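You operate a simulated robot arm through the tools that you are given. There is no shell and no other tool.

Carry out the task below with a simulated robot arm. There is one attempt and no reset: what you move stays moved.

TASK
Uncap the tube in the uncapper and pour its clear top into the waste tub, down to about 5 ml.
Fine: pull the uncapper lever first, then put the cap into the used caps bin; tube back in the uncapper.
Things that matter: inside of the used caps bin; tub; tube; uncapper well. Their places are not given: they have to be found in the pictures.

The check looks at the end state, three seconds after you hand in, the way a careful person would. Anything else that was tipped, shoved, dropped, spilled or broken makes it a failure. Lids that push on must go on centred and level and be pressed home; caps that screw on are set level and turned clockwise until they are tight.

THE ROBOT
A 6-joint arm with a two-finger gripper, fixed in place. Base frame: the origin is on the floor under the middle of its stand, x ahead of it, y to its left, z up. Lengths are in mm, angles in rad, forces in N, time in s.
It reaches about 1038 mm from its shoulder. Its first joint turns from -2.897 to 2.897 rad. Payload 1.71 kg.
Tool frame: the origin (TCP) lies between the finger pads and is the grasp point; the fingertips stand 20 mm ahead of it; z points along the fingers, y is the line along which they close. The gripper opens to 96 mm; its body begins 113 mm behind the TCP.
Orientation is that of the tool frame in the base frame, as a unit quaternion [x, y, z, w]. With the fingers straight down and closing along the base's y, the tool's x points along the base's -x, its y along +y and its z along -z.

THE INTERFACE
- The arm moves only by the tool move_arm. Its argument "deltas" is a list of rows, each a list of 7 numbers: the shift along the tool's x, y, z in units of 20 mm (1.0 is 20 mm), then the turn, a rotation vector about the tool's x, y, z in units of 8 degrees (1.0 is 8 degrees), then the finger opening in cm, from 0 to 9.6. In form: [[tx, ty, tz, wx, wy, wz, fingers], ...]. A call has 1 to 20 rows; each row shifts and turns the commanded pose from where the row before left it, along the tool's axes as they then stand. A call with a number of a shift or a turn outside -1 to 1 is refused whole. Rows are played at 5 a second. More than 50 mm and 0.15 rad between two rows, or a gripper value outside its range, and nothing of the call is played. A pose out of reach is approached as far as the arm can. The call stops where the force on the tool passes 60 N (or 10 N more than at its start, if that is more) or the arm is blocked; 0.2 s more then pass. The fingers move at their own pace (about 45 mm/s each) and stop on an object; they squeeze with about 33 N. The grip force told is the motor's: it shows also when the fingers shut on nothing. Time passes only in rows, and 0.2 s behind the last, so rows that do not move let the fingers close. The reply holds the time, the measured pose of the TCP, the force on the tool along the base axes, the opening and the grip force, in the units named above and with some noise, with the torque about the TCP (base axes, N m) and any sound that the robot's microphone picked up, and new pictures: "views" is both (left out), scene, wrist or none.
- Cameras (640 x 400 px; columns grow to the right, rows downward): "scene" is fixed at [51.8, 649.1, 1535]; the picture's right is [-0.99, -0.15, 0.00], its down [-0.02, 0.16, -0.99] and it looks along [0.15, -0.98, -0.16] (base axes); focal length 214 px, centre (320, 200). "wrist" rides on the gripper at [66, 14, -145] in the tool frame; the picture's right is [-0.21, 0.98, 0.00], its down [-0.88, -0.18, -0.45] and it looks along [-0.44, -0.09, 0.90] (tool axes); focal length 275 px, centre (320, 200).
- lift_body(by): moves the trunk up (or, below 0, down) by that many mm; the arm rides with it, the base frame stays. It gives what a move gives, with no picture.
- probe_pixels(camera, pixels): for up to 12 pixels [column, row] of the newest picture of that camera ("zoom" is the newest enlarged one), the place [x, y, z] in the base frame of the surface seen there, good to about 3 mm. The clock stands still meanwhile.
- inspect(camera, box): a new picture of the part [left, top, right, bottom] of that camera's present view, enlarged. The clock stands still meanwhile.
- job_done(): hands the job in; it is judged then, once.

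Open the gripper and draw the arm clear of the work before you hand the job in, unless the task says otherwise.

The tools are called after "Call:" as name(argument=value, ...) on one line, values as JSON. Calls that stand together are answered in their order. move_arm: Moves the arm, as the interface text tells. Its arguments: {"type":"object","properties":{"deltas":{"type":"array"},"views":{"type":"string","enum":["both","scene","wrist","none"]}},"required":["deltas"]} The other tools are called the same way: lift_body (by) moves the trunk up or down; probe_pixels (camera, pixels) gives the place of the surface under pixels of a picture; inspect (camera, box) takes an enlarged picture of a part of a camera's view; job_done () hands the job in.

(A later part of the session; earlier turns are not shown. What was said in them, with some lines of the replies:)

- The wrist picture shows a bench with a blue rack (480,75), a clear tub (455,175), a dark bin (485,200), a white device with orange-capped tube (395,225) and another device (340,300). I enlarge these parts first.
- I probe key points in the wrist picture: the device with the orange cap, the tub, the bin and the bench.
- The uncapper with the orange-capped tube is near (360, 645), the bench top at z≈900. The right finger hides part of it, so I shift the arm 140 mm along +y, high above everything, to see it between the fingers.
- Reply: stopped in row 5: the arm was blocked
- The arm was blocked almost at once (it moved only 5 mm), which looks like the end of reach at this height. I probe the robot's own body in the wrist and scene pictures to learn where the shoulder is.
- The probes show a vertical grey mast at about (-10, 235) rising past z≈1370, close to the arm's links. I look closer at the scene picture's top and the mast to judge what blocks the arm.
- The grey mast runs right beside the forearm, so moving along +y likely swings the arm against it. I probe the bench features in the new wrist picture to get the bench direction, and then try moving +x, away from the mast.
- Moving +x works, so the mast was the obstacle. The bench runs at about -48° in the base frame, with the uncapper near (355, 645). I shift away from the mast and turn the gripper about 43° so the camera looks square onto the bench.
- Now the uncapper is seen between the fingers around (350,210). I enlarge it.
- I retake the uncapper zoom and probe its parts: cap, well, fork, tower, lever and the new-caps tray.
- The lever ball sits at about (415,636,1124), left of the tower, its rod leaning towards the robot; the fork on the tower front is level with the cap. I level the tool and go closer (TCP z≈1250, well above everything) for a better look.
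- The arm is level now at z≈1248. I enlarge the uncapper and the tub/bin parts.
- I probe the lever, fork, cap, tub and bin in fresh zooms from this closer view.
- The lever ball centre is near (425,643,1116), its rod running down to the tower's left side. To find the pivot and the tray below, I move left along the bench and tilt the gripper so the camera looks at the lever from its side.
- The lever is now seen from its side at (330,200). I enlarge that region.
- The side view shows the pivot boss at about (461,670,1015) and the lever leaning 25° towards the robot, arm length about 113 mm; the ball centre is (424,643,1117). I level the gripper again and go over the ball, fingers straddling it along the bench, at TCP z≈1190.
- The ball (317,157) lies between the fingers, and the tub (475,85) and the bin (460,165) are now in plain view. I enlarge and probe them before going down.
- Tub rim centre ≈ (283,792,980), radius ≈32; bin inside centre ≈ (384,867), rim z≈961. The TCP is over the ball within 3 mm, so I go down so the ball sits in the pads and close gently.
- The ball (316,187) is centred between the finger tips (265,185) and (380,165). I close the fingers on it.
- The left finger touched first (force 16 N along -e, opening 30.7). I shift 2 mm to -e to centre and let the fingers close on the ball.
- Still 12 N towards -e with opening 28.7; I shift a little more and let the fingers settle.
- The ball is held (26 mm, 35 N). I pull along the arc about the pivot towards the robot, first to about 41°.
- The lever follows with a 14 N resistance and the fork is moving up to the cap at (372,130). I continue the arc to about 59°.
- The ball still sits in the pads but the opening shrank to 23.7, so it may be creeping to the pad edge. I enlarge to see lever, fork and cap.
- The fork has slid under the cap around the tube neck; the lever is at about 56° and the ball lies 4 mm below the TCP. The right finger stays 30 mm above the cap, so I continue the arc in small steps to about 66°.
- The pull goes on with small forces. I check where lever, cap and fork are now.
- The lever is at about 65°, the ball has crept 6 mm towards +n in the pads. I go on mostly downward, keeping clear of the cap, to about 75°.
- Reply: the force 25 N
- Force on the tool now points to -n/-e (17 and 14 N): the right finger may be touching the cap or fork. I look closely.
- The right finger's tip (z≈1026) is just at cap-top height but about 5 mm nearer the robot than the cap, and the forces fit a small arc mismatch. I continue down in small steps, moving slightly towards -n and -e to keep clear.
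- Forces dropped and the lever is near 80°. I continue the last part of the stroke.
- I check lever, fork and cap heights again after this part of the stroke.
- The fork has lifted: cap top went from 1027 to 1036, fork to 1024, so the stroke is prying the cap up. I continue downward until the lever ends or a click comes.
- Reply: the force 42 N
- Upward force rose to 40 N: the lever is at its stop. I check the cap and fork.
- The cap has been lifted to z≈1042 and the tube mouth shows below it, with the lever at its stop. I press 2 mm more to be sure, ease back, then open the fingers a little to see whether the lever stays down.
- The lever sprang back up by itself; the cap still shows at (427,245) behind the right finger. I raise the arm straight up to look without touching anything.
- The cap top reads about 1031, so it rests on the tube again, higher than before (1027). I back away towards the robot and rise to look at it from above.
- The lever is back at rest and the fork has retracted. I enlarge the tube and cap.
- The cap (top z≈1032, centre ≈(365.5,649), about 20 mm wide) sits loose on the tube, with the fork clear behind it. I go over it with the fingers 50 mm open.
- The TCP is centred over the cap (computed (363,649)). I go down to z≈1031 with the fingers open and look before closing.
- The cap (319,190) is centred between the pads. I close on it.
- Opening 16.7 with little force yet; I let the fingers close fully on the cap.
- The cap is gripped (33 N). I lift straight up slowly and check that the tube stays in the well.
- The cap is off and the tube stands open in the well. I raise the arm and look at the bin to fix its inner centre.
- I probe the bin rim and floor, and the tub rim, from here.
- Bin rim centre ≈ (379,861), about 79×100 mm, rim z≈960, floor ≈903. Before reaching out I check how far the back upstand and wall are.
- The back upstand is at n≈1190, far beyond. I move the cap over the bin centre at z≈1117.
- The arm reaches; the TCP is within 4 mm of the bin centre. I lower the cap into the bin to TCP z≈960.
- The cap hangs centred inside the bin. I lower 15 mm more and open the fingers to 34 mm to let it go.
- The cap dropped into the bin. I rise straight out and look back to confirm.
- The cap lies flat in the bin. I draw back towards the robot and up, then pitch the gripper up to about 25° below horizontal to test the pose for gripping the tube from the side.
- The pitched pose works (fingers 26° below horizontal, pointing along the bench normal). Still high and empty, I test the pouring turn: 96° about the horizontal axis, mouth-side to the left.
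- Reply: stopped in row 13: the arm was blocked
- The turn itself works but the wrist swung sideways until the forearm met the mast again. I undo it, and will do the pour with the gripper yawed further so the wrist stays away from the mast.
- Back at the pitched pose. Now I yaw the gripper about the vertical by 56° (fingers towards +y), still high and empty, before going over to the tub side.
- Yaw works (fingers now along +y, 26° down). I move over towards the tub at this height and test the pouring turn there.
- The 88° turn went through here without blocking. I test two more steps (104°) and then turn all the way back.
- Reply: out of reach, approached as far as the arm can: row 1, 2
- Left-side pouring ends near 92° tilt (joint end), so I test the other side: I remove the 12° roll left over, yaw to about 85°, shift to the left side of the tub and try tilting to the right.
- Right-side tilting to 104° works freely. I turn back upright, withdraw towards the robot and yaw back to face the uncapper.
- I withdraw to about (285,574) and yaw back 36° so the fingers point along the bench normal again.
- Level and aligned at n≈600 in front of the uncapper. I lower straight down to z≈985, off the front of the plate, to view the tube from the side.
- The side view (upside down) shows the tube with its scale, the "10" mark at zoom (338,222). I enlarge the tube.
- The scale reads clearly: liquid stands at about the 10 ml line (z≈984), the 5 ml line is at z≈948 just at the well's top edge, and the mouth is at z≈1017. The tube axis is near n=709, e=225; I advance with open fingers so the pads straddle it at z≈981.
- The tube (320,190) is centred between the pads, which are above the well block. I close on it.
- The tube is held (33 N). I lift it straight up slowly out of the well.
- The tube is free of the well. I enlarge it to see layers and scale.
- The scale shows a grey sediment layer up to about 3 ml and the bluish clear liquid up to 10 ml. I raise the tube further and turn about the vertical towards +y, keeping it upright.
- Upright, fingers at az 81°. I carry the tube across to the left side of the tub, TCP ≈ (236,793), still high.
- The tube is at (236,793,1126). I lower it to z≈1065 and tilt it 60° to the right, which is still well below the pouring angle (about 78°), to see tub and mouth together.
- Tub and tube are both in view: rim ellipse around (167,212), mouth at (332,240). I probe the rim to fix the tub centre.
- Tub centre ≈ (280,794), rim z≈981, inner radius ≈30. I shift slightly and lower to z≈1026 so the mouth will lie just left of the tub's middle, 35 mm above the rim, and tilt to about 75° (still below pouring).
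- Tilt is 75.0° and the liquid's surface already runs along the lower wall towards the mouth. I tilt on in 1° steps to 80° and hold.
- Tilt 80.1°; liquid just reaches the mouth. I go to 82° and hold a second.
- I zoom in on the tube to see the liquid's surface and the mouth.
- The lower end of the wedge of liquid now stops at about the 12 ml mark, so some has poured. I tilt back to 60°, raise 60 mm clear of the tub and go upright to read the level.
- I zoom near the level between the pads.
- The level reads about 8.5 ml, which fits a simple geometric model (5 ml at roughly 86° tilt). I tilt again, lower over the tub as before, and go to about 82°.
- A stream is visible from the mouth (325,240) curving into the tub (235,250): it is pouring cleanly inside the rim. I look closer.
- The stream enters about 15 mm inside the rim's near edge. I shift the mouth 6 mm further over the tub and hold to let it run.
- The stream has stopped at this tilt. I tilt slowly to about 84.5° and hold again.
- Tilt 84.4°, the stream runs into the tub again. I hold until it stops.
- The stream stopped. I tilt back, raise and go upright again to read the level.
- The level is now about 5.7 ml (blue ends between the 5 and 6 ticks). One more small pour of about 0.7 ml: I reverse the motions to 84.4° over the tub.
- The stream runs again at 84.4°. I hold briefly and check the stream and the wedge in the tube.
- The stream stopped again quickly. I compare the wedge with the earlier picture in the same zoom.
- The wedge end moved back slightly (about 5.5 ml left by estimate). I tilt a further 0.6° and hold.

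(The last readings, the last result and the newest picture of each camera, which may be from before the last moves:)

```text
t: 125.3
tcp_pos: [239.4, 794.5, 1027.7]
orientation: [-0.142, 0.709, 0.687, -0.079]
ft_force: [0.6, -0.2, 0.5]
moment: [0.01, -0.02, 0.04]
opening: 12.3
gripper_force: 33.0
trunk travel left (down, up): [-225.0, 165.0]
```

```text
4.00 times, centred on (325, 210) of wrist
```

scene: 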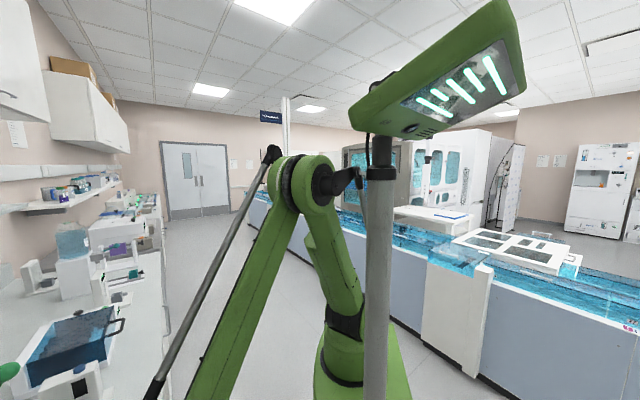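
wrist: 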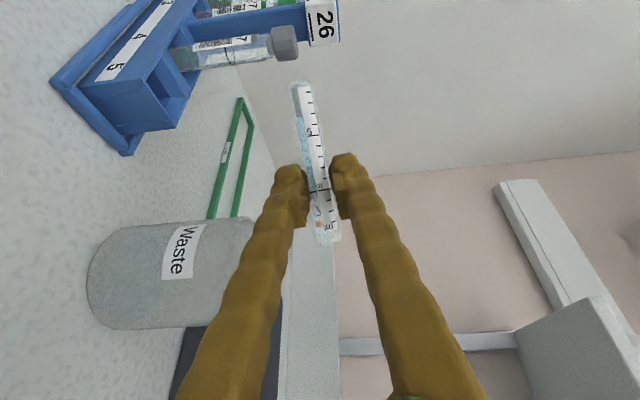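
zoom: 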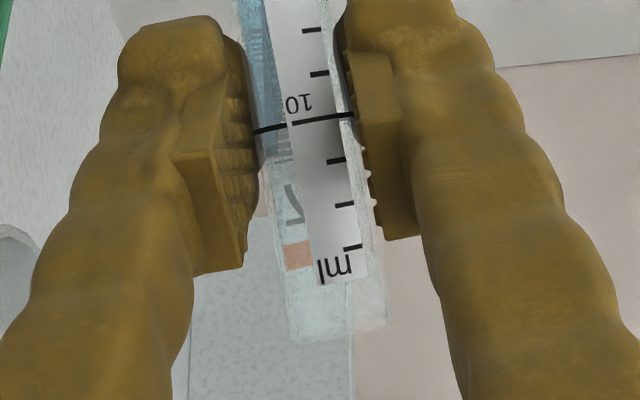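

Tilt 84.9°, wedge end about 10.6; my estimate is 5.2 ml. I go upright again to read it properly.

Call:
move_arm(deltas=[[0, 0, 0, 0.284, 0, -0.556, 0.6], [0, 0, 0, 0.284, 0, -0.556, 0.6], [0, 0, 0, 0.284, 0, -0.556, 0.6], [0, 0, 0, 0.284, 0, -0.556, 0.6], [-0.44, 0.88, -0.22, 0, 0, 0, 0.6], [-0.44, 0.88, -0.22, 0, 0, 0, 0.6], [-0.44, 0.88, -0.22, 0, 0, 0, 0.6], [0, 0, 0, 0.303, 0, -0.594, 0.6], [0, 0, 0, 0.303, 0, -0.594, 0.6], [0, 0, 0, 0.303, 0, -0.594, 0.6], [0, 0, 0, 0.303, 0, -0.594, 0.6], [0, 0, 0, 0.303, 0, -0.594, 0.6], [0, 0, 0, 0.303, 0, -0.594, 0.6], [0, 0, 0, 0.303, 0, -0.594, 0.6], [0, 0, 0, 0.303, 0, -0.594, 0.6], [0, 0, 0, 0.303, 0, -0.594, 0.6], [0, 0, 0, 0.303, 0, -0.594, 0.6], [0, 0, 0, 0.303, 0, -0.594, 0.6], [0, 0, 0, 0.303, 0, -0.594, 0.6], [0, 0, 0, 0, 0, 0, 0.6]], views="wrist")

Call:
inspect(camera="wrist", box=[290, 105, 340, 170])

```text
t: 129.5
tcp_pos: [243.9, 795.3, 1089.5]
orientation: [-0.553, 0.65, 0.343, 0.393]
ft_force: [0.7, -0.7, 0.4]
moment: [0.03, -0.01, -0.01]
opening: 12.5
gripper_force: 32.4
trunk travel left (down, up): [-225.0, 165.0]
```

wrist: 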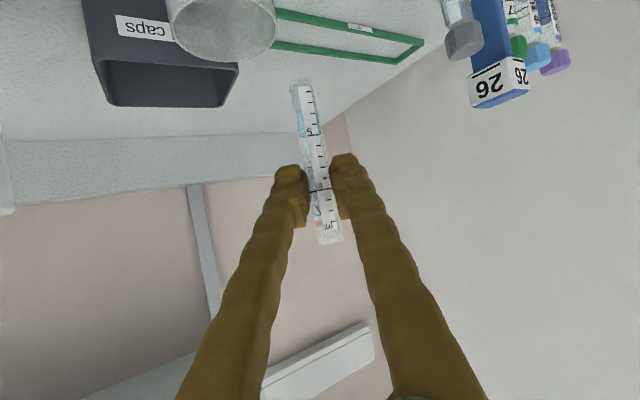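

```text
6.15 times, centred on (315, 138) of wrist
```

zoom: 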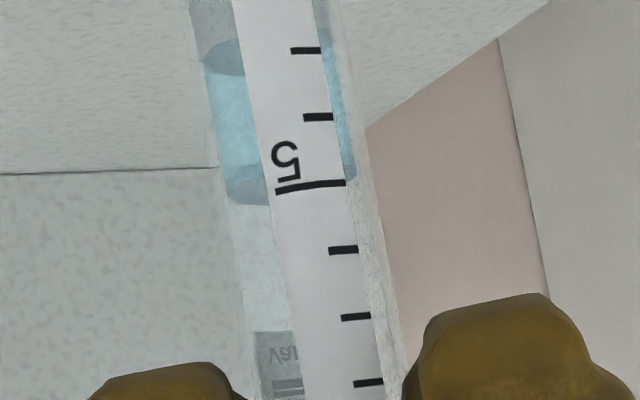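

I enlarge the level region more strongly, because looking down on the surface makes it appear as an ellipse against the scale.

Call:
inspect(camera="wrist", box=[295, 108, 331, 146])

Call:
inspect(camera="wrist", box=[288, 76, 332, 126])

```text
10.53 times, centred on (313, 127) of wrist
```

zoom: 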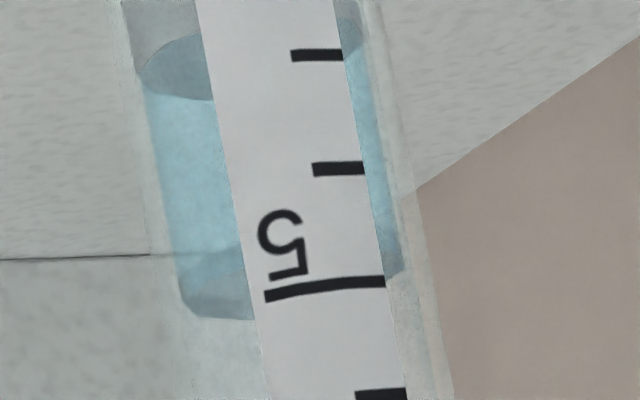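

```text
8.00 times, centred on (310, 101) of wrist
```

zoom: 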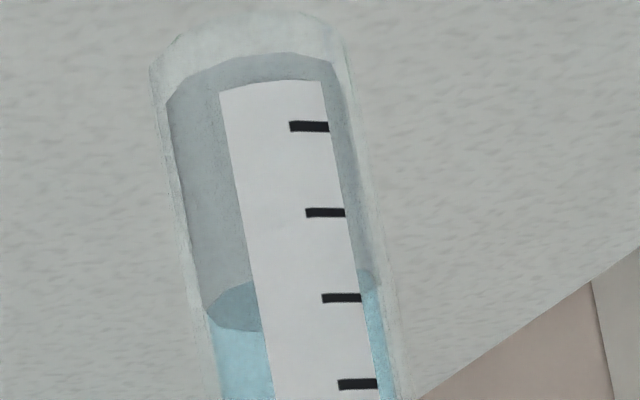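

Allowing for the viewing angle, the level reads about 4.7–5 ml on the scale, so pouring is finished. I raise the tube and carry it back upright towards the uncapper.

Call:
move_arm(deltas=[[-0.594, 0.008, -0.305, 0, 0, 0, 0.6], [-0.594, 0.008, -0.305, 0, 0, 0, 0.6], [-0.594, 0.008, -0.305, 0, 0, 0, 0.6], [0.206, -0.499, -0.414, 0, 0, 0, 0.6], [0.206, -0.499, -0.414, 0, 0, 0, 0.6], [0.206, -0.499, -0.414, 0, 0, 0, 0.6], [0.206, -0.499, -0.414, 0, 0, 0, 0.6], [0.206, -0.499, -0.414, 0, 0, 0, 0.6], [0.206, -0.499, -0.414, 0, 0, 0, 0.6], [0.206, -0.499, -0.414, 0, 0, 0, 0.6], [0.206, -0.499, -0.414, 0, 0, 0, 0.6], [0.206, -0.499, -0.414, 0, 0, 0, 0.6], [0.206, -0.499, -0.414, 0, 0, 0, 0.6], [0.206, -0.499, -0.414, 0, 0, 0, 0.6], [0.206, -0.499, -0.414, 0, 0, 0, 0.6], [0.206, -0.499, -0.414, 0, 0, 0, 0.6], [0.206, -0.499, -0.414, 0, 0, 0, 0.6], [0, 0, 0, 0, 0, 0, 0.6]], views="none")

```text
t: 133.3
tcp_pos: [360.8, 645.7, 1127.7]
orientation: [-0.552, 0.65, 0.344, 0.393]
ft_force: [-0.4, -0.1, -0.1]
moment: [-0.02, -0.03, 0.0]
opening: 12.3
gripper_force: 33.1
trunk travel left (down, up): [-225.0, 165.0]
```

Now I yaw back to the exact pose of the pick-up (8 small turns).

Call:
move_arm(deltas=[[0, 0, 0, 0.5355, -0.006, 0.249, 0.6], [0, 0, 0, 0.5355, -0.006, 0.249, 0.6], [0, 0, 0, 0.5355, -0.006, 0.249, 0.6], [0, 0, 0, 0.5355, -0.006, 0.249, 0.6], [0, 0, 0, 0.5355, -0.006, 0.249, 0.6], [0, 0, 0, 0.5355, -0.006, 0.249, 0.6], [0, 0, 0, 0.5355, -0.006, 0.249, 0.6], [0, 0, 0, 0.5355, -0.006, 0.249, 0.6], [0, 0, 0, 0, 0, 0, 0.6], [0, 0, 0, 0, 0, 0, 0.6]], views="wrist")

Call:
inspect(camera="wrist", box=[230, 0, 400, 260])

```text
t: 135.5
tcp_pos: [362.3, 645.9, 1129.5]
orientation: [-0.316, 0.791, 0.189, 0.489]
ft_force: [-0.8, -0.1, -0.1]
moment: [0.01, 0.01, 0.01]
opening: 12.6
gripper_force: 32.8
trunk travel left (down, up): [-225.0, 165.0]
```

wrist: 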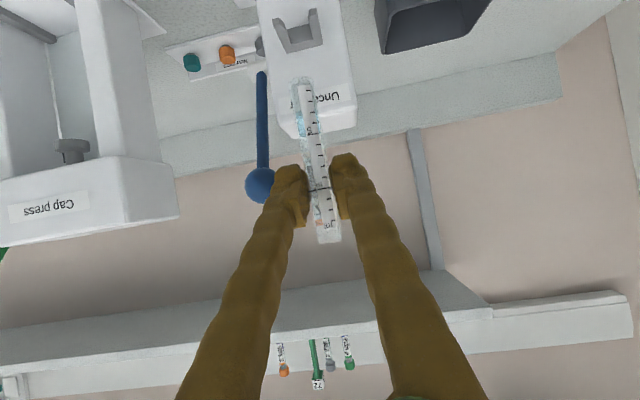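

```text
1.54 times, centred on (315, 130) of wrist
```

zoom: 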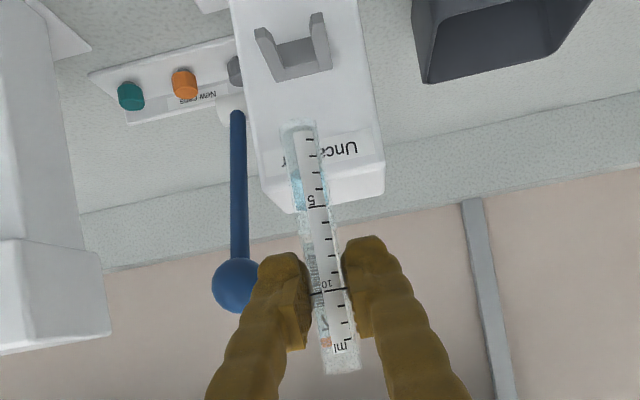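

The pose matches the pick-up pose. I lower straight down to z≈1047 and compare with the picture taken there on the way up.

Call:
move_arm(deltas=[[0.614, 0.007, 0.309, 0, 0, 0, 0.6], [0.614, 0.007, 0.309, 0, 0, 0, 0.6], [0.614, 0.007, 0.309, 0, 0, 0, 0.6], [0.614, 0.007, 0.309, 0, 0, 0, 0.6], [0.614, 0.007, 0.309, 0, 0, 0, 0.6], [0.614, 0.007, 0.309, 0, 0, 0, 0.6], [0, 0, 0, 0, 0, 0, 0.6], [0, 0, 0, 0, 0, 0, 0.6]], views="wrist")

Call:
inspect(camera="wrist", box=[240, 0, 400, 200])

```text
t: 137.3
tcp_pos: [362.5, 644.1, 1047.0]
orientation: [-0.317, 0.79, 0.19, 0.489]
ft_force: [-0.7, 0.0, 0.0]
moment: [0.03, -0.01, 0.06]
opening: 12.1
gripper_force: 33.3
trunk travel left (down, up): [-225.0, 165.0]
```

wrist: 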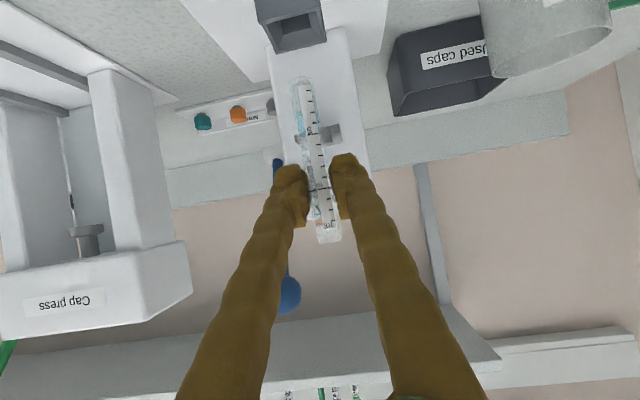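

```text
2.00 times, centred on (320, 100) of wrist
```

zoom: 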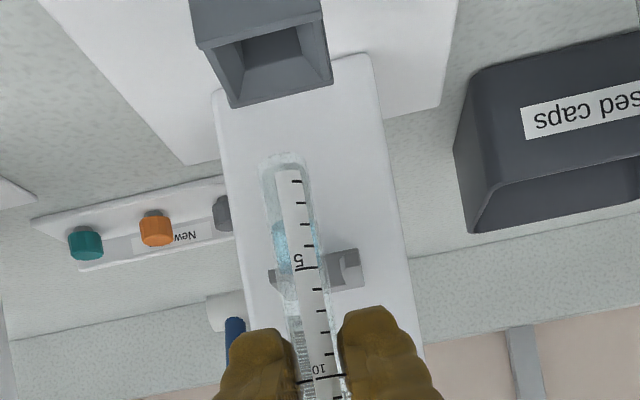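

The view matches the earlier one; I repeat the earlier zoom to see whether the tube has shifted in the grip.

Call:
inspect(camera="wrist", box=[280, 75, 360, 255])

Call:
inspect(camera="wrist", box=[280, 75, 350, 165])

```text
2.22 times, centred on (320, 165) of wrist
```

zoom: 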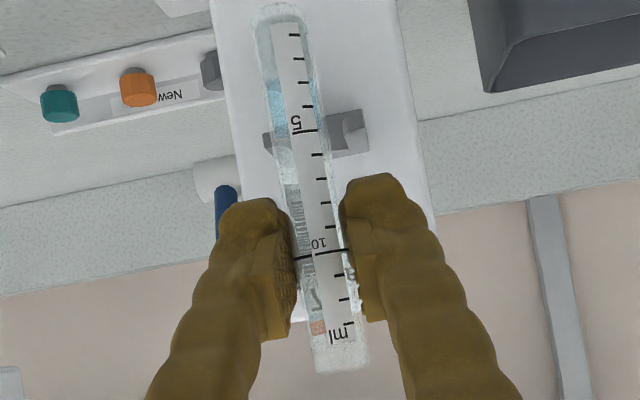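

```text
4.44 times, centred on (315, 120) of wrist
```

zoom: 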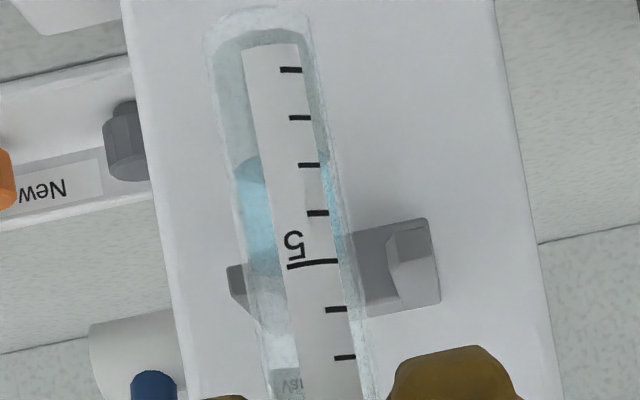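

The tube slid about 2.5 mm down in the grip, otherwise it is unchanged. I lower to z≈1022, just above the well's opening, and check alignment.

Call:
move_arm(deltas=[[0.37, 0.004, 0.187, 0, 0, 0, 0.6], [0.37, 0.004, 0.187, 0, 0, 0, 0.6], [0.37, 0.004, 0.187, 0, 0, 0, 0.6], [0, 0, 0, 0, 0, 0, 0.6], [0, 0, 0, 0, 0, 0, 0.6]], views="wrist")

Call:
inspect(camera="wrist", box=[260, 30, 360, 150])

```text
t: 138.5
tcp_pos: [362.7, 644.8, 1021.0]
orientation: [-0.317, 0.79, 0.19, 0.489]
ft_force: [0.1, 0.5, 0.0]
moment: [-0.02, 0.02, 0.0]
opening: 12.7
gripper_force: 33.2
trunk travel left (down, up): [-225.0, 165.0]
```

wrist: 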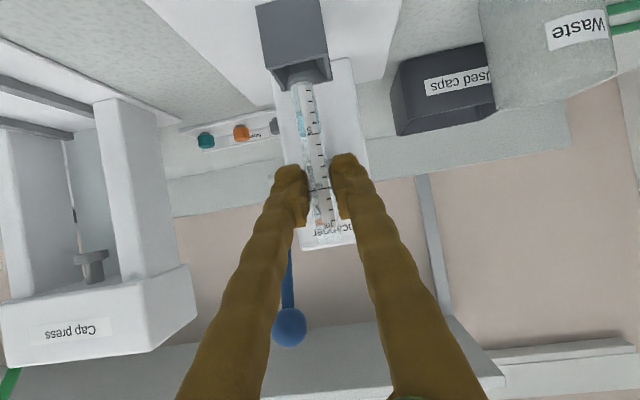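

```text
3.33 times, centred on (310, 90) of wrist
```

zoom: 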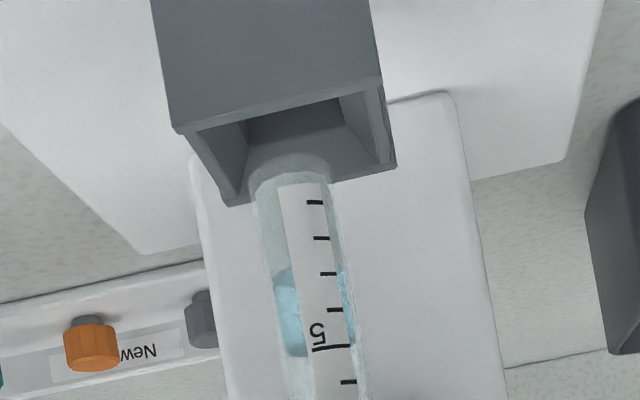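

I probe the well's rim corners and the tube's lower end to compare their centres.

Call:
probe_pixels(camera="wrist", pixels=[[269, 67], [328, 53], [331, 79], [285, 90], [300, 82], [303, 95], [306, 110], [309, 125], [295, 100], [312, 100], [298, 110], [315, 112]])

```text
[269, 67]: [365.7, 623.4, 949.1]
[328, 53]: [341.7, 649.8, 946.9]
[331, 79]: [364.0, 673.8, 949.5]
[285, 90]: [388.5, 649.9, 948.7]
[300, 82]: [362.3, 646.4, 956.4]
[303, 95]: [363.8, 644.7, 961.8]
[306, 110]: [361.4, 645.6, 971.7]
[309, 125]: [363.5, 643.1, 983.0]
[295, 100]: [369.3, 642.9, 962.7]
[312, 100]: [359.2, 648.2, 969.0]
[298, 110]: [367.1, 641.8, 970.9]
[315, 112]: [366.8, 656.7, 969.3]
```

The well's centre is (365,649); the tube's lower end seems about 1.6 mm to -e and slightly to +n. I probe the tube along its length to see whether it leans.

Call:
probe_pixels(camera="wrist", pixels=[[299, 84], [301, 92], [302, 100], [304, 108], [306, 116], [307, 124], [309, 132], [310, 140], [318, 180], [322, 200], [325, 215], [327, 225]])

Call:
inspect(camera="wrist", box=[270, 60, 350, 250])

```text
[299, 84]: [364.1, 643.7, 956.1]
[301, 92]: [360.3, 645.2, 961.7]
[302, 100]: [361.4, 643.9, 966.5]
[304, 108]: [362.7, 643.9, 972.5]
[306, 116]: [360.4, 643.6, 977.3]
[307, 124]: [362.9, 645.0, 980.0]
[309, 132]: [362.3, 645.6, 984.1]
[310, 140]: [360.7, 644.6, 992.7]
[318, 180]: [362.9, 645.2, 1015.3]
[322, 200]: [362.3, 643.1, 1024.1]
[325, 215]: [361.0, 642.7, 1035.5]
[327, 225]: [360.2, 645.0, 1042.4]
```

```text
2.11 times, centred on (310, 155) of wrist
```

zoom: 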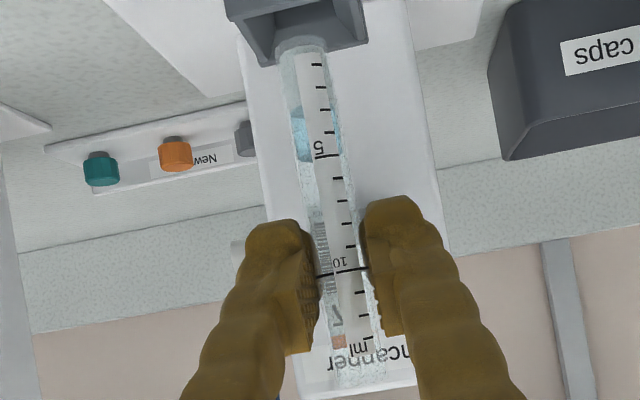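

No lean; the tube is about 1 mm off in n and e compared with the pick-up. I correct that and lower it into the well by 28 mm.

Call:
move_arm(deltas=[[0.024, 0.05, -0.045, 0, 0, 0, 0.6], [0.3, 0.003, 0.151, 0, 0, 0, 0.6], [0.3, 0.003, 0.151, 0, 0, 0, 0.6], [0.3, 0.003, 0.151, 0, 0, 0, 0.6], [0.35, 0.003, 0.176, 0, 0, 0, 0.6], [0, 0, 0, 0, 0, 0, 0.6]], views="wrist")

Call:
inspect(camera="wrist", box=[250, 60, 380, 200])

```text
t: 139.9
tcp_pos: [360.1, 644.7, 993.1]
orientation: [-0.317, 0.79, 0.19, 0.489]
ft_force: [-0.2, 0.1, 0.3]
moment: [0.04, 0.01, 0.03]
opening: 12.4
gripper_force: 33.0
trunk travel left (down, up): [-225.0, 165.0]
```

wrist: 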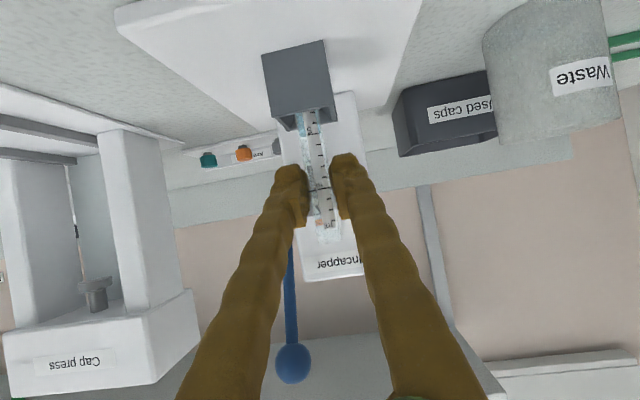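

```text
2.86 times, centred on (315, 130) of wrist
```

zoom: 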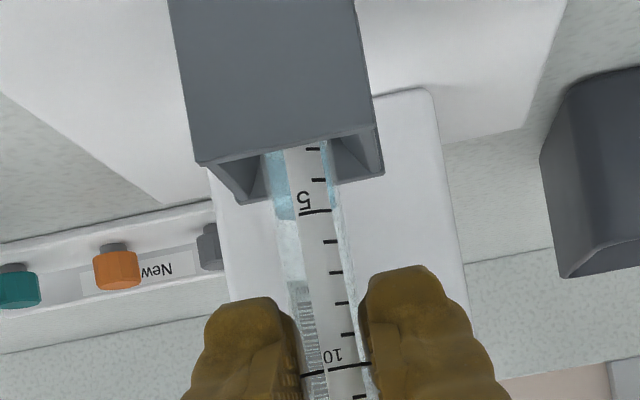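

The tube is inside the well with no side force. I lower on in small steps to z≈984.

Call:
move_arm(deltas=[[0.134, 0.0015, 0.067, 0, 0, 0, 0.6], [0.134, 0.0015, 0.067, 0, 0, 0, 0.6], [0.134, 0.0015, 0.067, 0, 0, 0, 0.6], [0, 0, 0, 0, 0, 0, 0.6]], views="none")

```text
t: 140.9
tcp_pos: [360.4, 643.2, 984.9]
orientation: [-0.316, 0.79, 0.19, 0.49]
ft_force: [-0.2, 0.1, -0.8]
moment: [-0.02, -0.01, 0.01]
opening: 12.7
gripper_force: 32.5
trunk travel left (down, up): [-225.0, 165.0]
```

No contact yet at z≈985. I go on 1 mm at a time and watch the vertical force.

Call:
move_arm(deltas=[[0.0447, 0.0005, 0.0225, 0, 0, 0, 0.6], [0.0447, 0.0005, 0.0225, 0, 0, 0, 0.6], [0.0447, 0.0005, 0.0225, 0, 0, 0, 0.6], [0, 0, 0, 0, 0, 0, 0.6]], views="none")

```text
t: 141.9
tcp_pos: [360.3, 643.7, 981.6]
orientation: [-0.316, 0.79, 0.189, 0.489]
ft_force: [-0.9, 0.3, 0.0]
moment: [0.02, 0.0, -0.01]
opening: 12.7
gripper_force: 32.9
trunk travel left (down, up): [-225.0, 165.0]
```

Call:
move_arm(deltas=[[0.0447, 0.0005, 0.0225, 0, 0, 0, 0.6], [0, 0, 0, 0, 0, 0, 0.6]], views="none")

```text
t: 142.5
tcp_pos: [359.8, 643.1, 982.0]
orientation: [-0.316, 0.79, 0.19, 0.49]
ft_force: [2.6, 2.0, 13.1]
moment: [0.26, -0.27, 0.01]
opening: 12.6
gripper_force: 33.3
trunk travel left (down, up): [-225.0, 165.0]
```

Contact with the well floor: 13 N upward. I ease up slightly and open the fingers slowly.

Call:
move_arm(deltas=[[-0.05, 0.0, 0.02, 0, 0, 0, 0.6], [0, 0, 0, 0, 0, 0, 1.6], [0, 0, 0, 0, 0, 0, 2.0], [0, 0, 0, 0, 0, 0, 2.6], [0, 0, 0, 0, 0, 0, 3.4], [0, 0, 0, 0, 0, 0, 4.2], [0, 0, 0, 0, 0, 0, 5.0], [0, 0, 0, 0, 0, 0, 5.0]], views="wrist")

Call:
inspect(camera="wrist", box=[240, 60, 400, 270])

```text
t: 144.3
tcp_pos: [361.5, 645.1, 981.1]
orientation: [-0.316, 0.79, 0.19, 0.49]
ft_force: [0.2, 0.3, 0.2]
moment: [0.01, 0.01, 0.0]
opening: 49.9
gripper_force: 0.1
trunk travel left (down, up): [-225.0, 165.0]
```

wrist: 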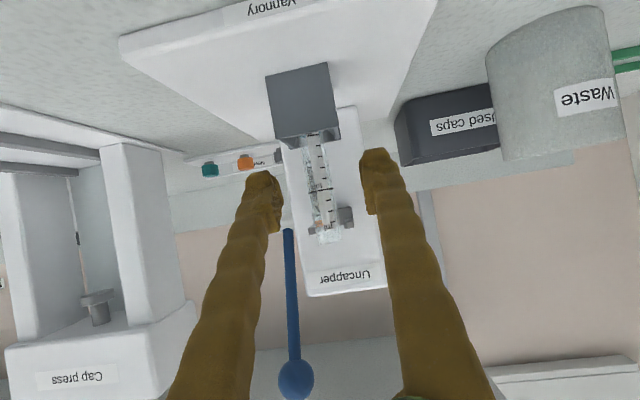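

```text
1.90 times, centred on (320, 165) of wrist
```

zoom: 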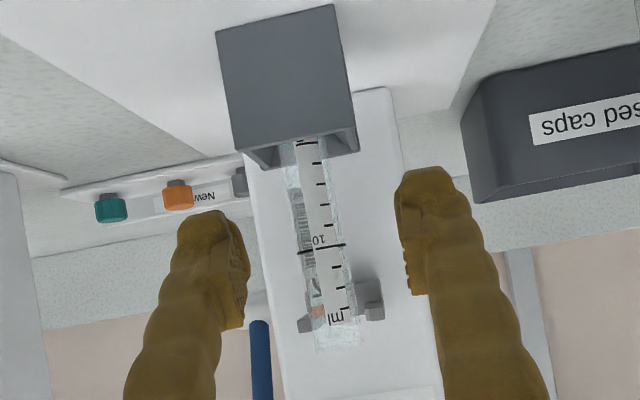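

The tube stands upright in the well again, with the 5 ml tick at the well edge as at the start. I back straight out with open fingers.

Call:
move_arm(deltas=[[0.18, 0.0, -0.4, 0, 0, 0, 5], [0.36, 0.0, -0.8, 0, 0, 0, 5], [0.36, 0.0, -0.8, 0, 0, 0, 5], [0.36, 0.0, -0.8, 0, 0, 0, 5], [0.36, 0.0, -0.8, 0, 0, 0, 5], [0.36, 0.0, -0.8, 0, 0, 0, 5], [0.36, 0.0, -0.8, 0, 0, 0, 5], [0, 0, 0, 0, 0, 0, 5]], views="wrist")

Call:
inspect(camera="wrist", box=[285, 140, 365, 240])

```text
t: 146.1
tcp_pos: [277.7, 567.0, 986.4]
orientation: [-0.316, 0.79, 0.189, 0.49]
ft_force: [-1.0, -0.1, 1.0]
moment: [0.0, -0.01, 0.01]
opening: 50.2
gripper_force: 0.1
trunk travel left (down, up): [-225.0, 165.0]
```

wrist: 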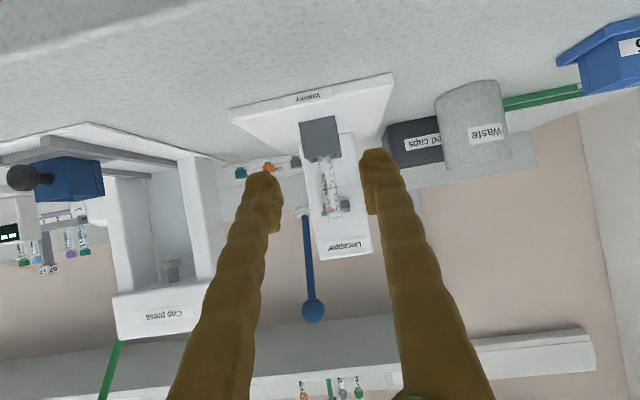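

```text
4.00 times, centred on (325, 190) of wrist
```

zoom: 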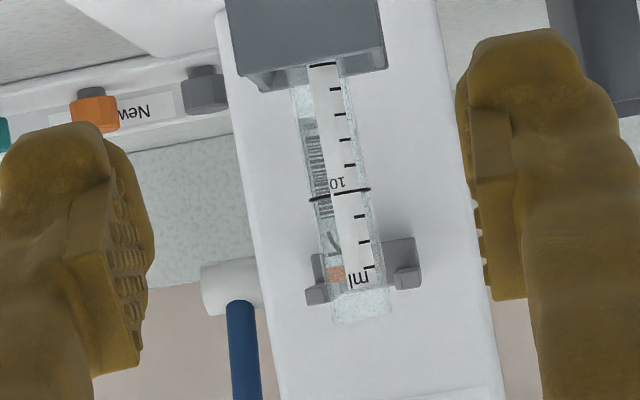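

The tube stands correctly and no blue shows above the 5 ml tick. I raise the arm and pitch it back down to inspect the bench from above.

Call:
move_arm(deltas=[[-0.868, -0.009, -0.436, 0, 0, 0, 5], [-0.868, -0.009, -0.436, 0, 0, 0, 5], [-0.868, -0.009, -0.436, 0, 0, 0, 5], [-0.868, -0.009, -0.436, 0, 0, 0, 5], [-0.868, -0.009, -0.436, 0, 0, 0, 5], [-0.868, -0.009, -0.436, 0, 0, 0, 5], [-0.868, -0.009, -0.436, 0, 0, 0, 5], [-0.868, -0.009, -0.436, 0, 0, 0, 5], [-0.868, -0.009, -0.436, 0, 0, 0, 5], [-0.868, -0.009, -0.436, 0, 0, 0, 5], [-0.868, -0.009, -0.436, 0, 0, 0, 5], [0, 0, 0, 0, 1, 0, 5], [0, 0, 0, 0, 1, 0, 5], [0, 0, 0, 0, 1, 0, 5], [0, 0, 0, 0, 1, 0, 5], [0, 0, 0, 0, 1, 0, 5], [0, 0, 0, 0, 1, 0, 5], [0, 0, 0, 0, 1, 0, 5], [0, 0, 0, 0, 1, 0, 5], [0, 0, 0, 0, 0, 0, 5]], views="wrist")

Call:
inspect(camera="wrist", box=[260, 100, 500, 260])

```text
t: 150.3
tcp_pos: [277.2, 567.1, 1199.3]
orientation: [-0.369, 0.929, -0.007, -0.005]
ft_force: [0.4, 0.6, -0.6]
moment: [-0.04, 0.02, 0.0]
opening: 49.8
gripper_force: 0.1
trunk travel left (down, up): [-225.0, 165.0]
```

wrist: 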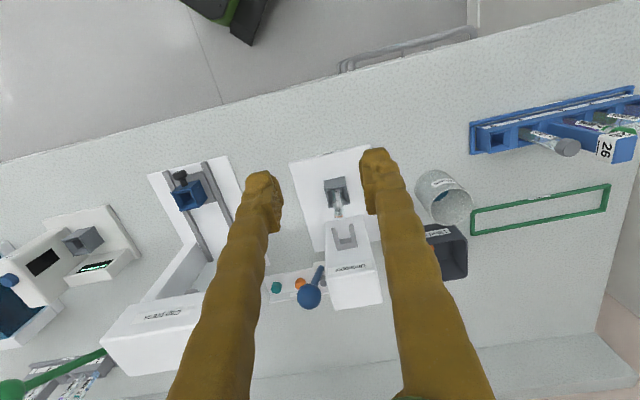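

```text
2.50 times, centred on (380, 180) of wrist
```

zoom: 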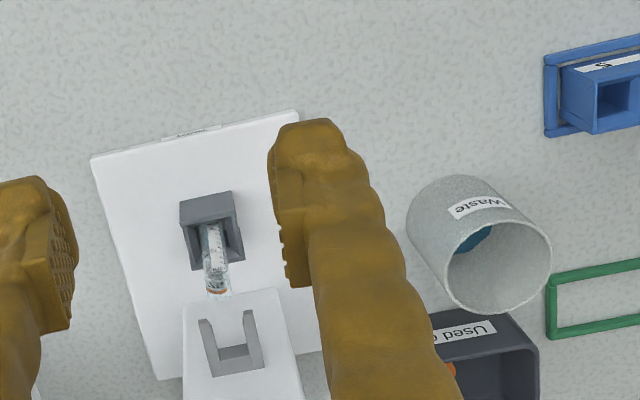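

Blue liquid lies in the tub and the cap in the bin. I check the surroundings of tub and uncapper for drops.

Call:
inspect(camera="wrist", box=[395, 150, 495, 290])

Call:
inspect(camera="wrist", box=[285, 140, 395, 250])

```text
2.86 times, centred on (445, 220) of wrist
```

zoom: 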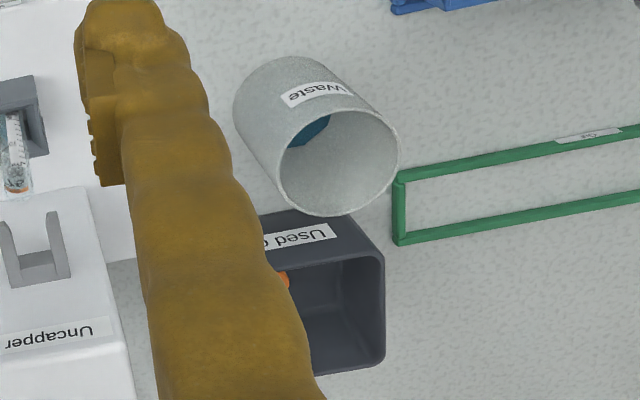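

```text
3.64 times, centred on (340, 195) of wrist
```

zoom: 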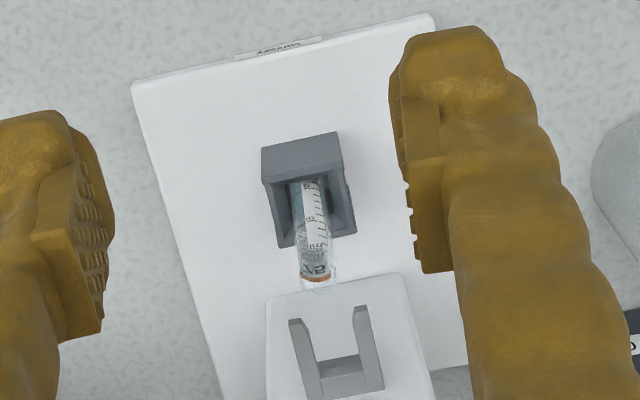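

No drops on the bench, plate or rim; the tube is in the well, the cap in the bin, the lever back at rest. I open the gripper fully and draw the arm further back and up.

Call:
move_arm(deltas=[[0.5, 0, -0.8, 0, 0, 0, 9.6], [0.5, 0, -0.8, 0, 0, 0, 9.6], [0.5, 0, -0.8, 0, 0, 0, 9.6], [0.5, 0, -0.8, 0, 0, 0, 9.6], [0.5, 0, -0.8, 0, 0, 0, 9.6], [0, 0, 0, 0, 0, 0, 9.6]], views="wrist")

```text
t: 151.7
tcp_pos: [241.6, 533.8, 1278.8]
orientation: [-0.369, 0.93, -0.007, -0.004]
ft_force: [-0.2, -0.1, 0.1]
moment: [0.03, -0.03, -0.01]
opening: 96.1
gripper_force: 0.1
trunk travel left (down, up): [-225.0, 165.0]
```

wrist: 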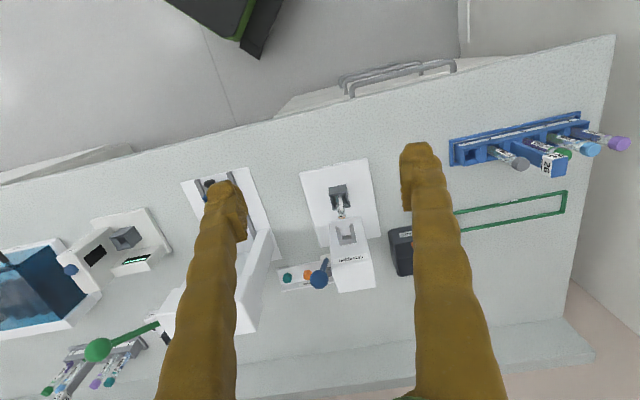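

The gripper is open and the arm is clear, at z≈1279. The tube is in the well at (340,200), the bin and tub are where they were, and nothing else has moved. I hand the job in.

Call:
job_done()

```text
The job is handed in.
```

The tube is uncapped, poured down and back in the uncapper well, and I've handed the job in.

- **Order:** I pulled the lever to its stop first. It sprang back to rest by itself, leaving the cap loose on the tube. I then put the cap in the used caps bin, where it lies flat.
- **Pour:** the tube started at about 10 ml. I poured the clear top into the waste tub in three short pours. A grey layer up to about the 3 ml mark stayed in the tube.
- **Level:** I estimate about 4.7 to 5 ml is left, so it may be slightly under 5. The camera looks down on the liquid surface at an angle, so I couldn't read it more exactly than that.
- **End state:** the last pictures show no drops on the bench or plate and nothing else moved. The gripper is open and the arm is clear of the bench.
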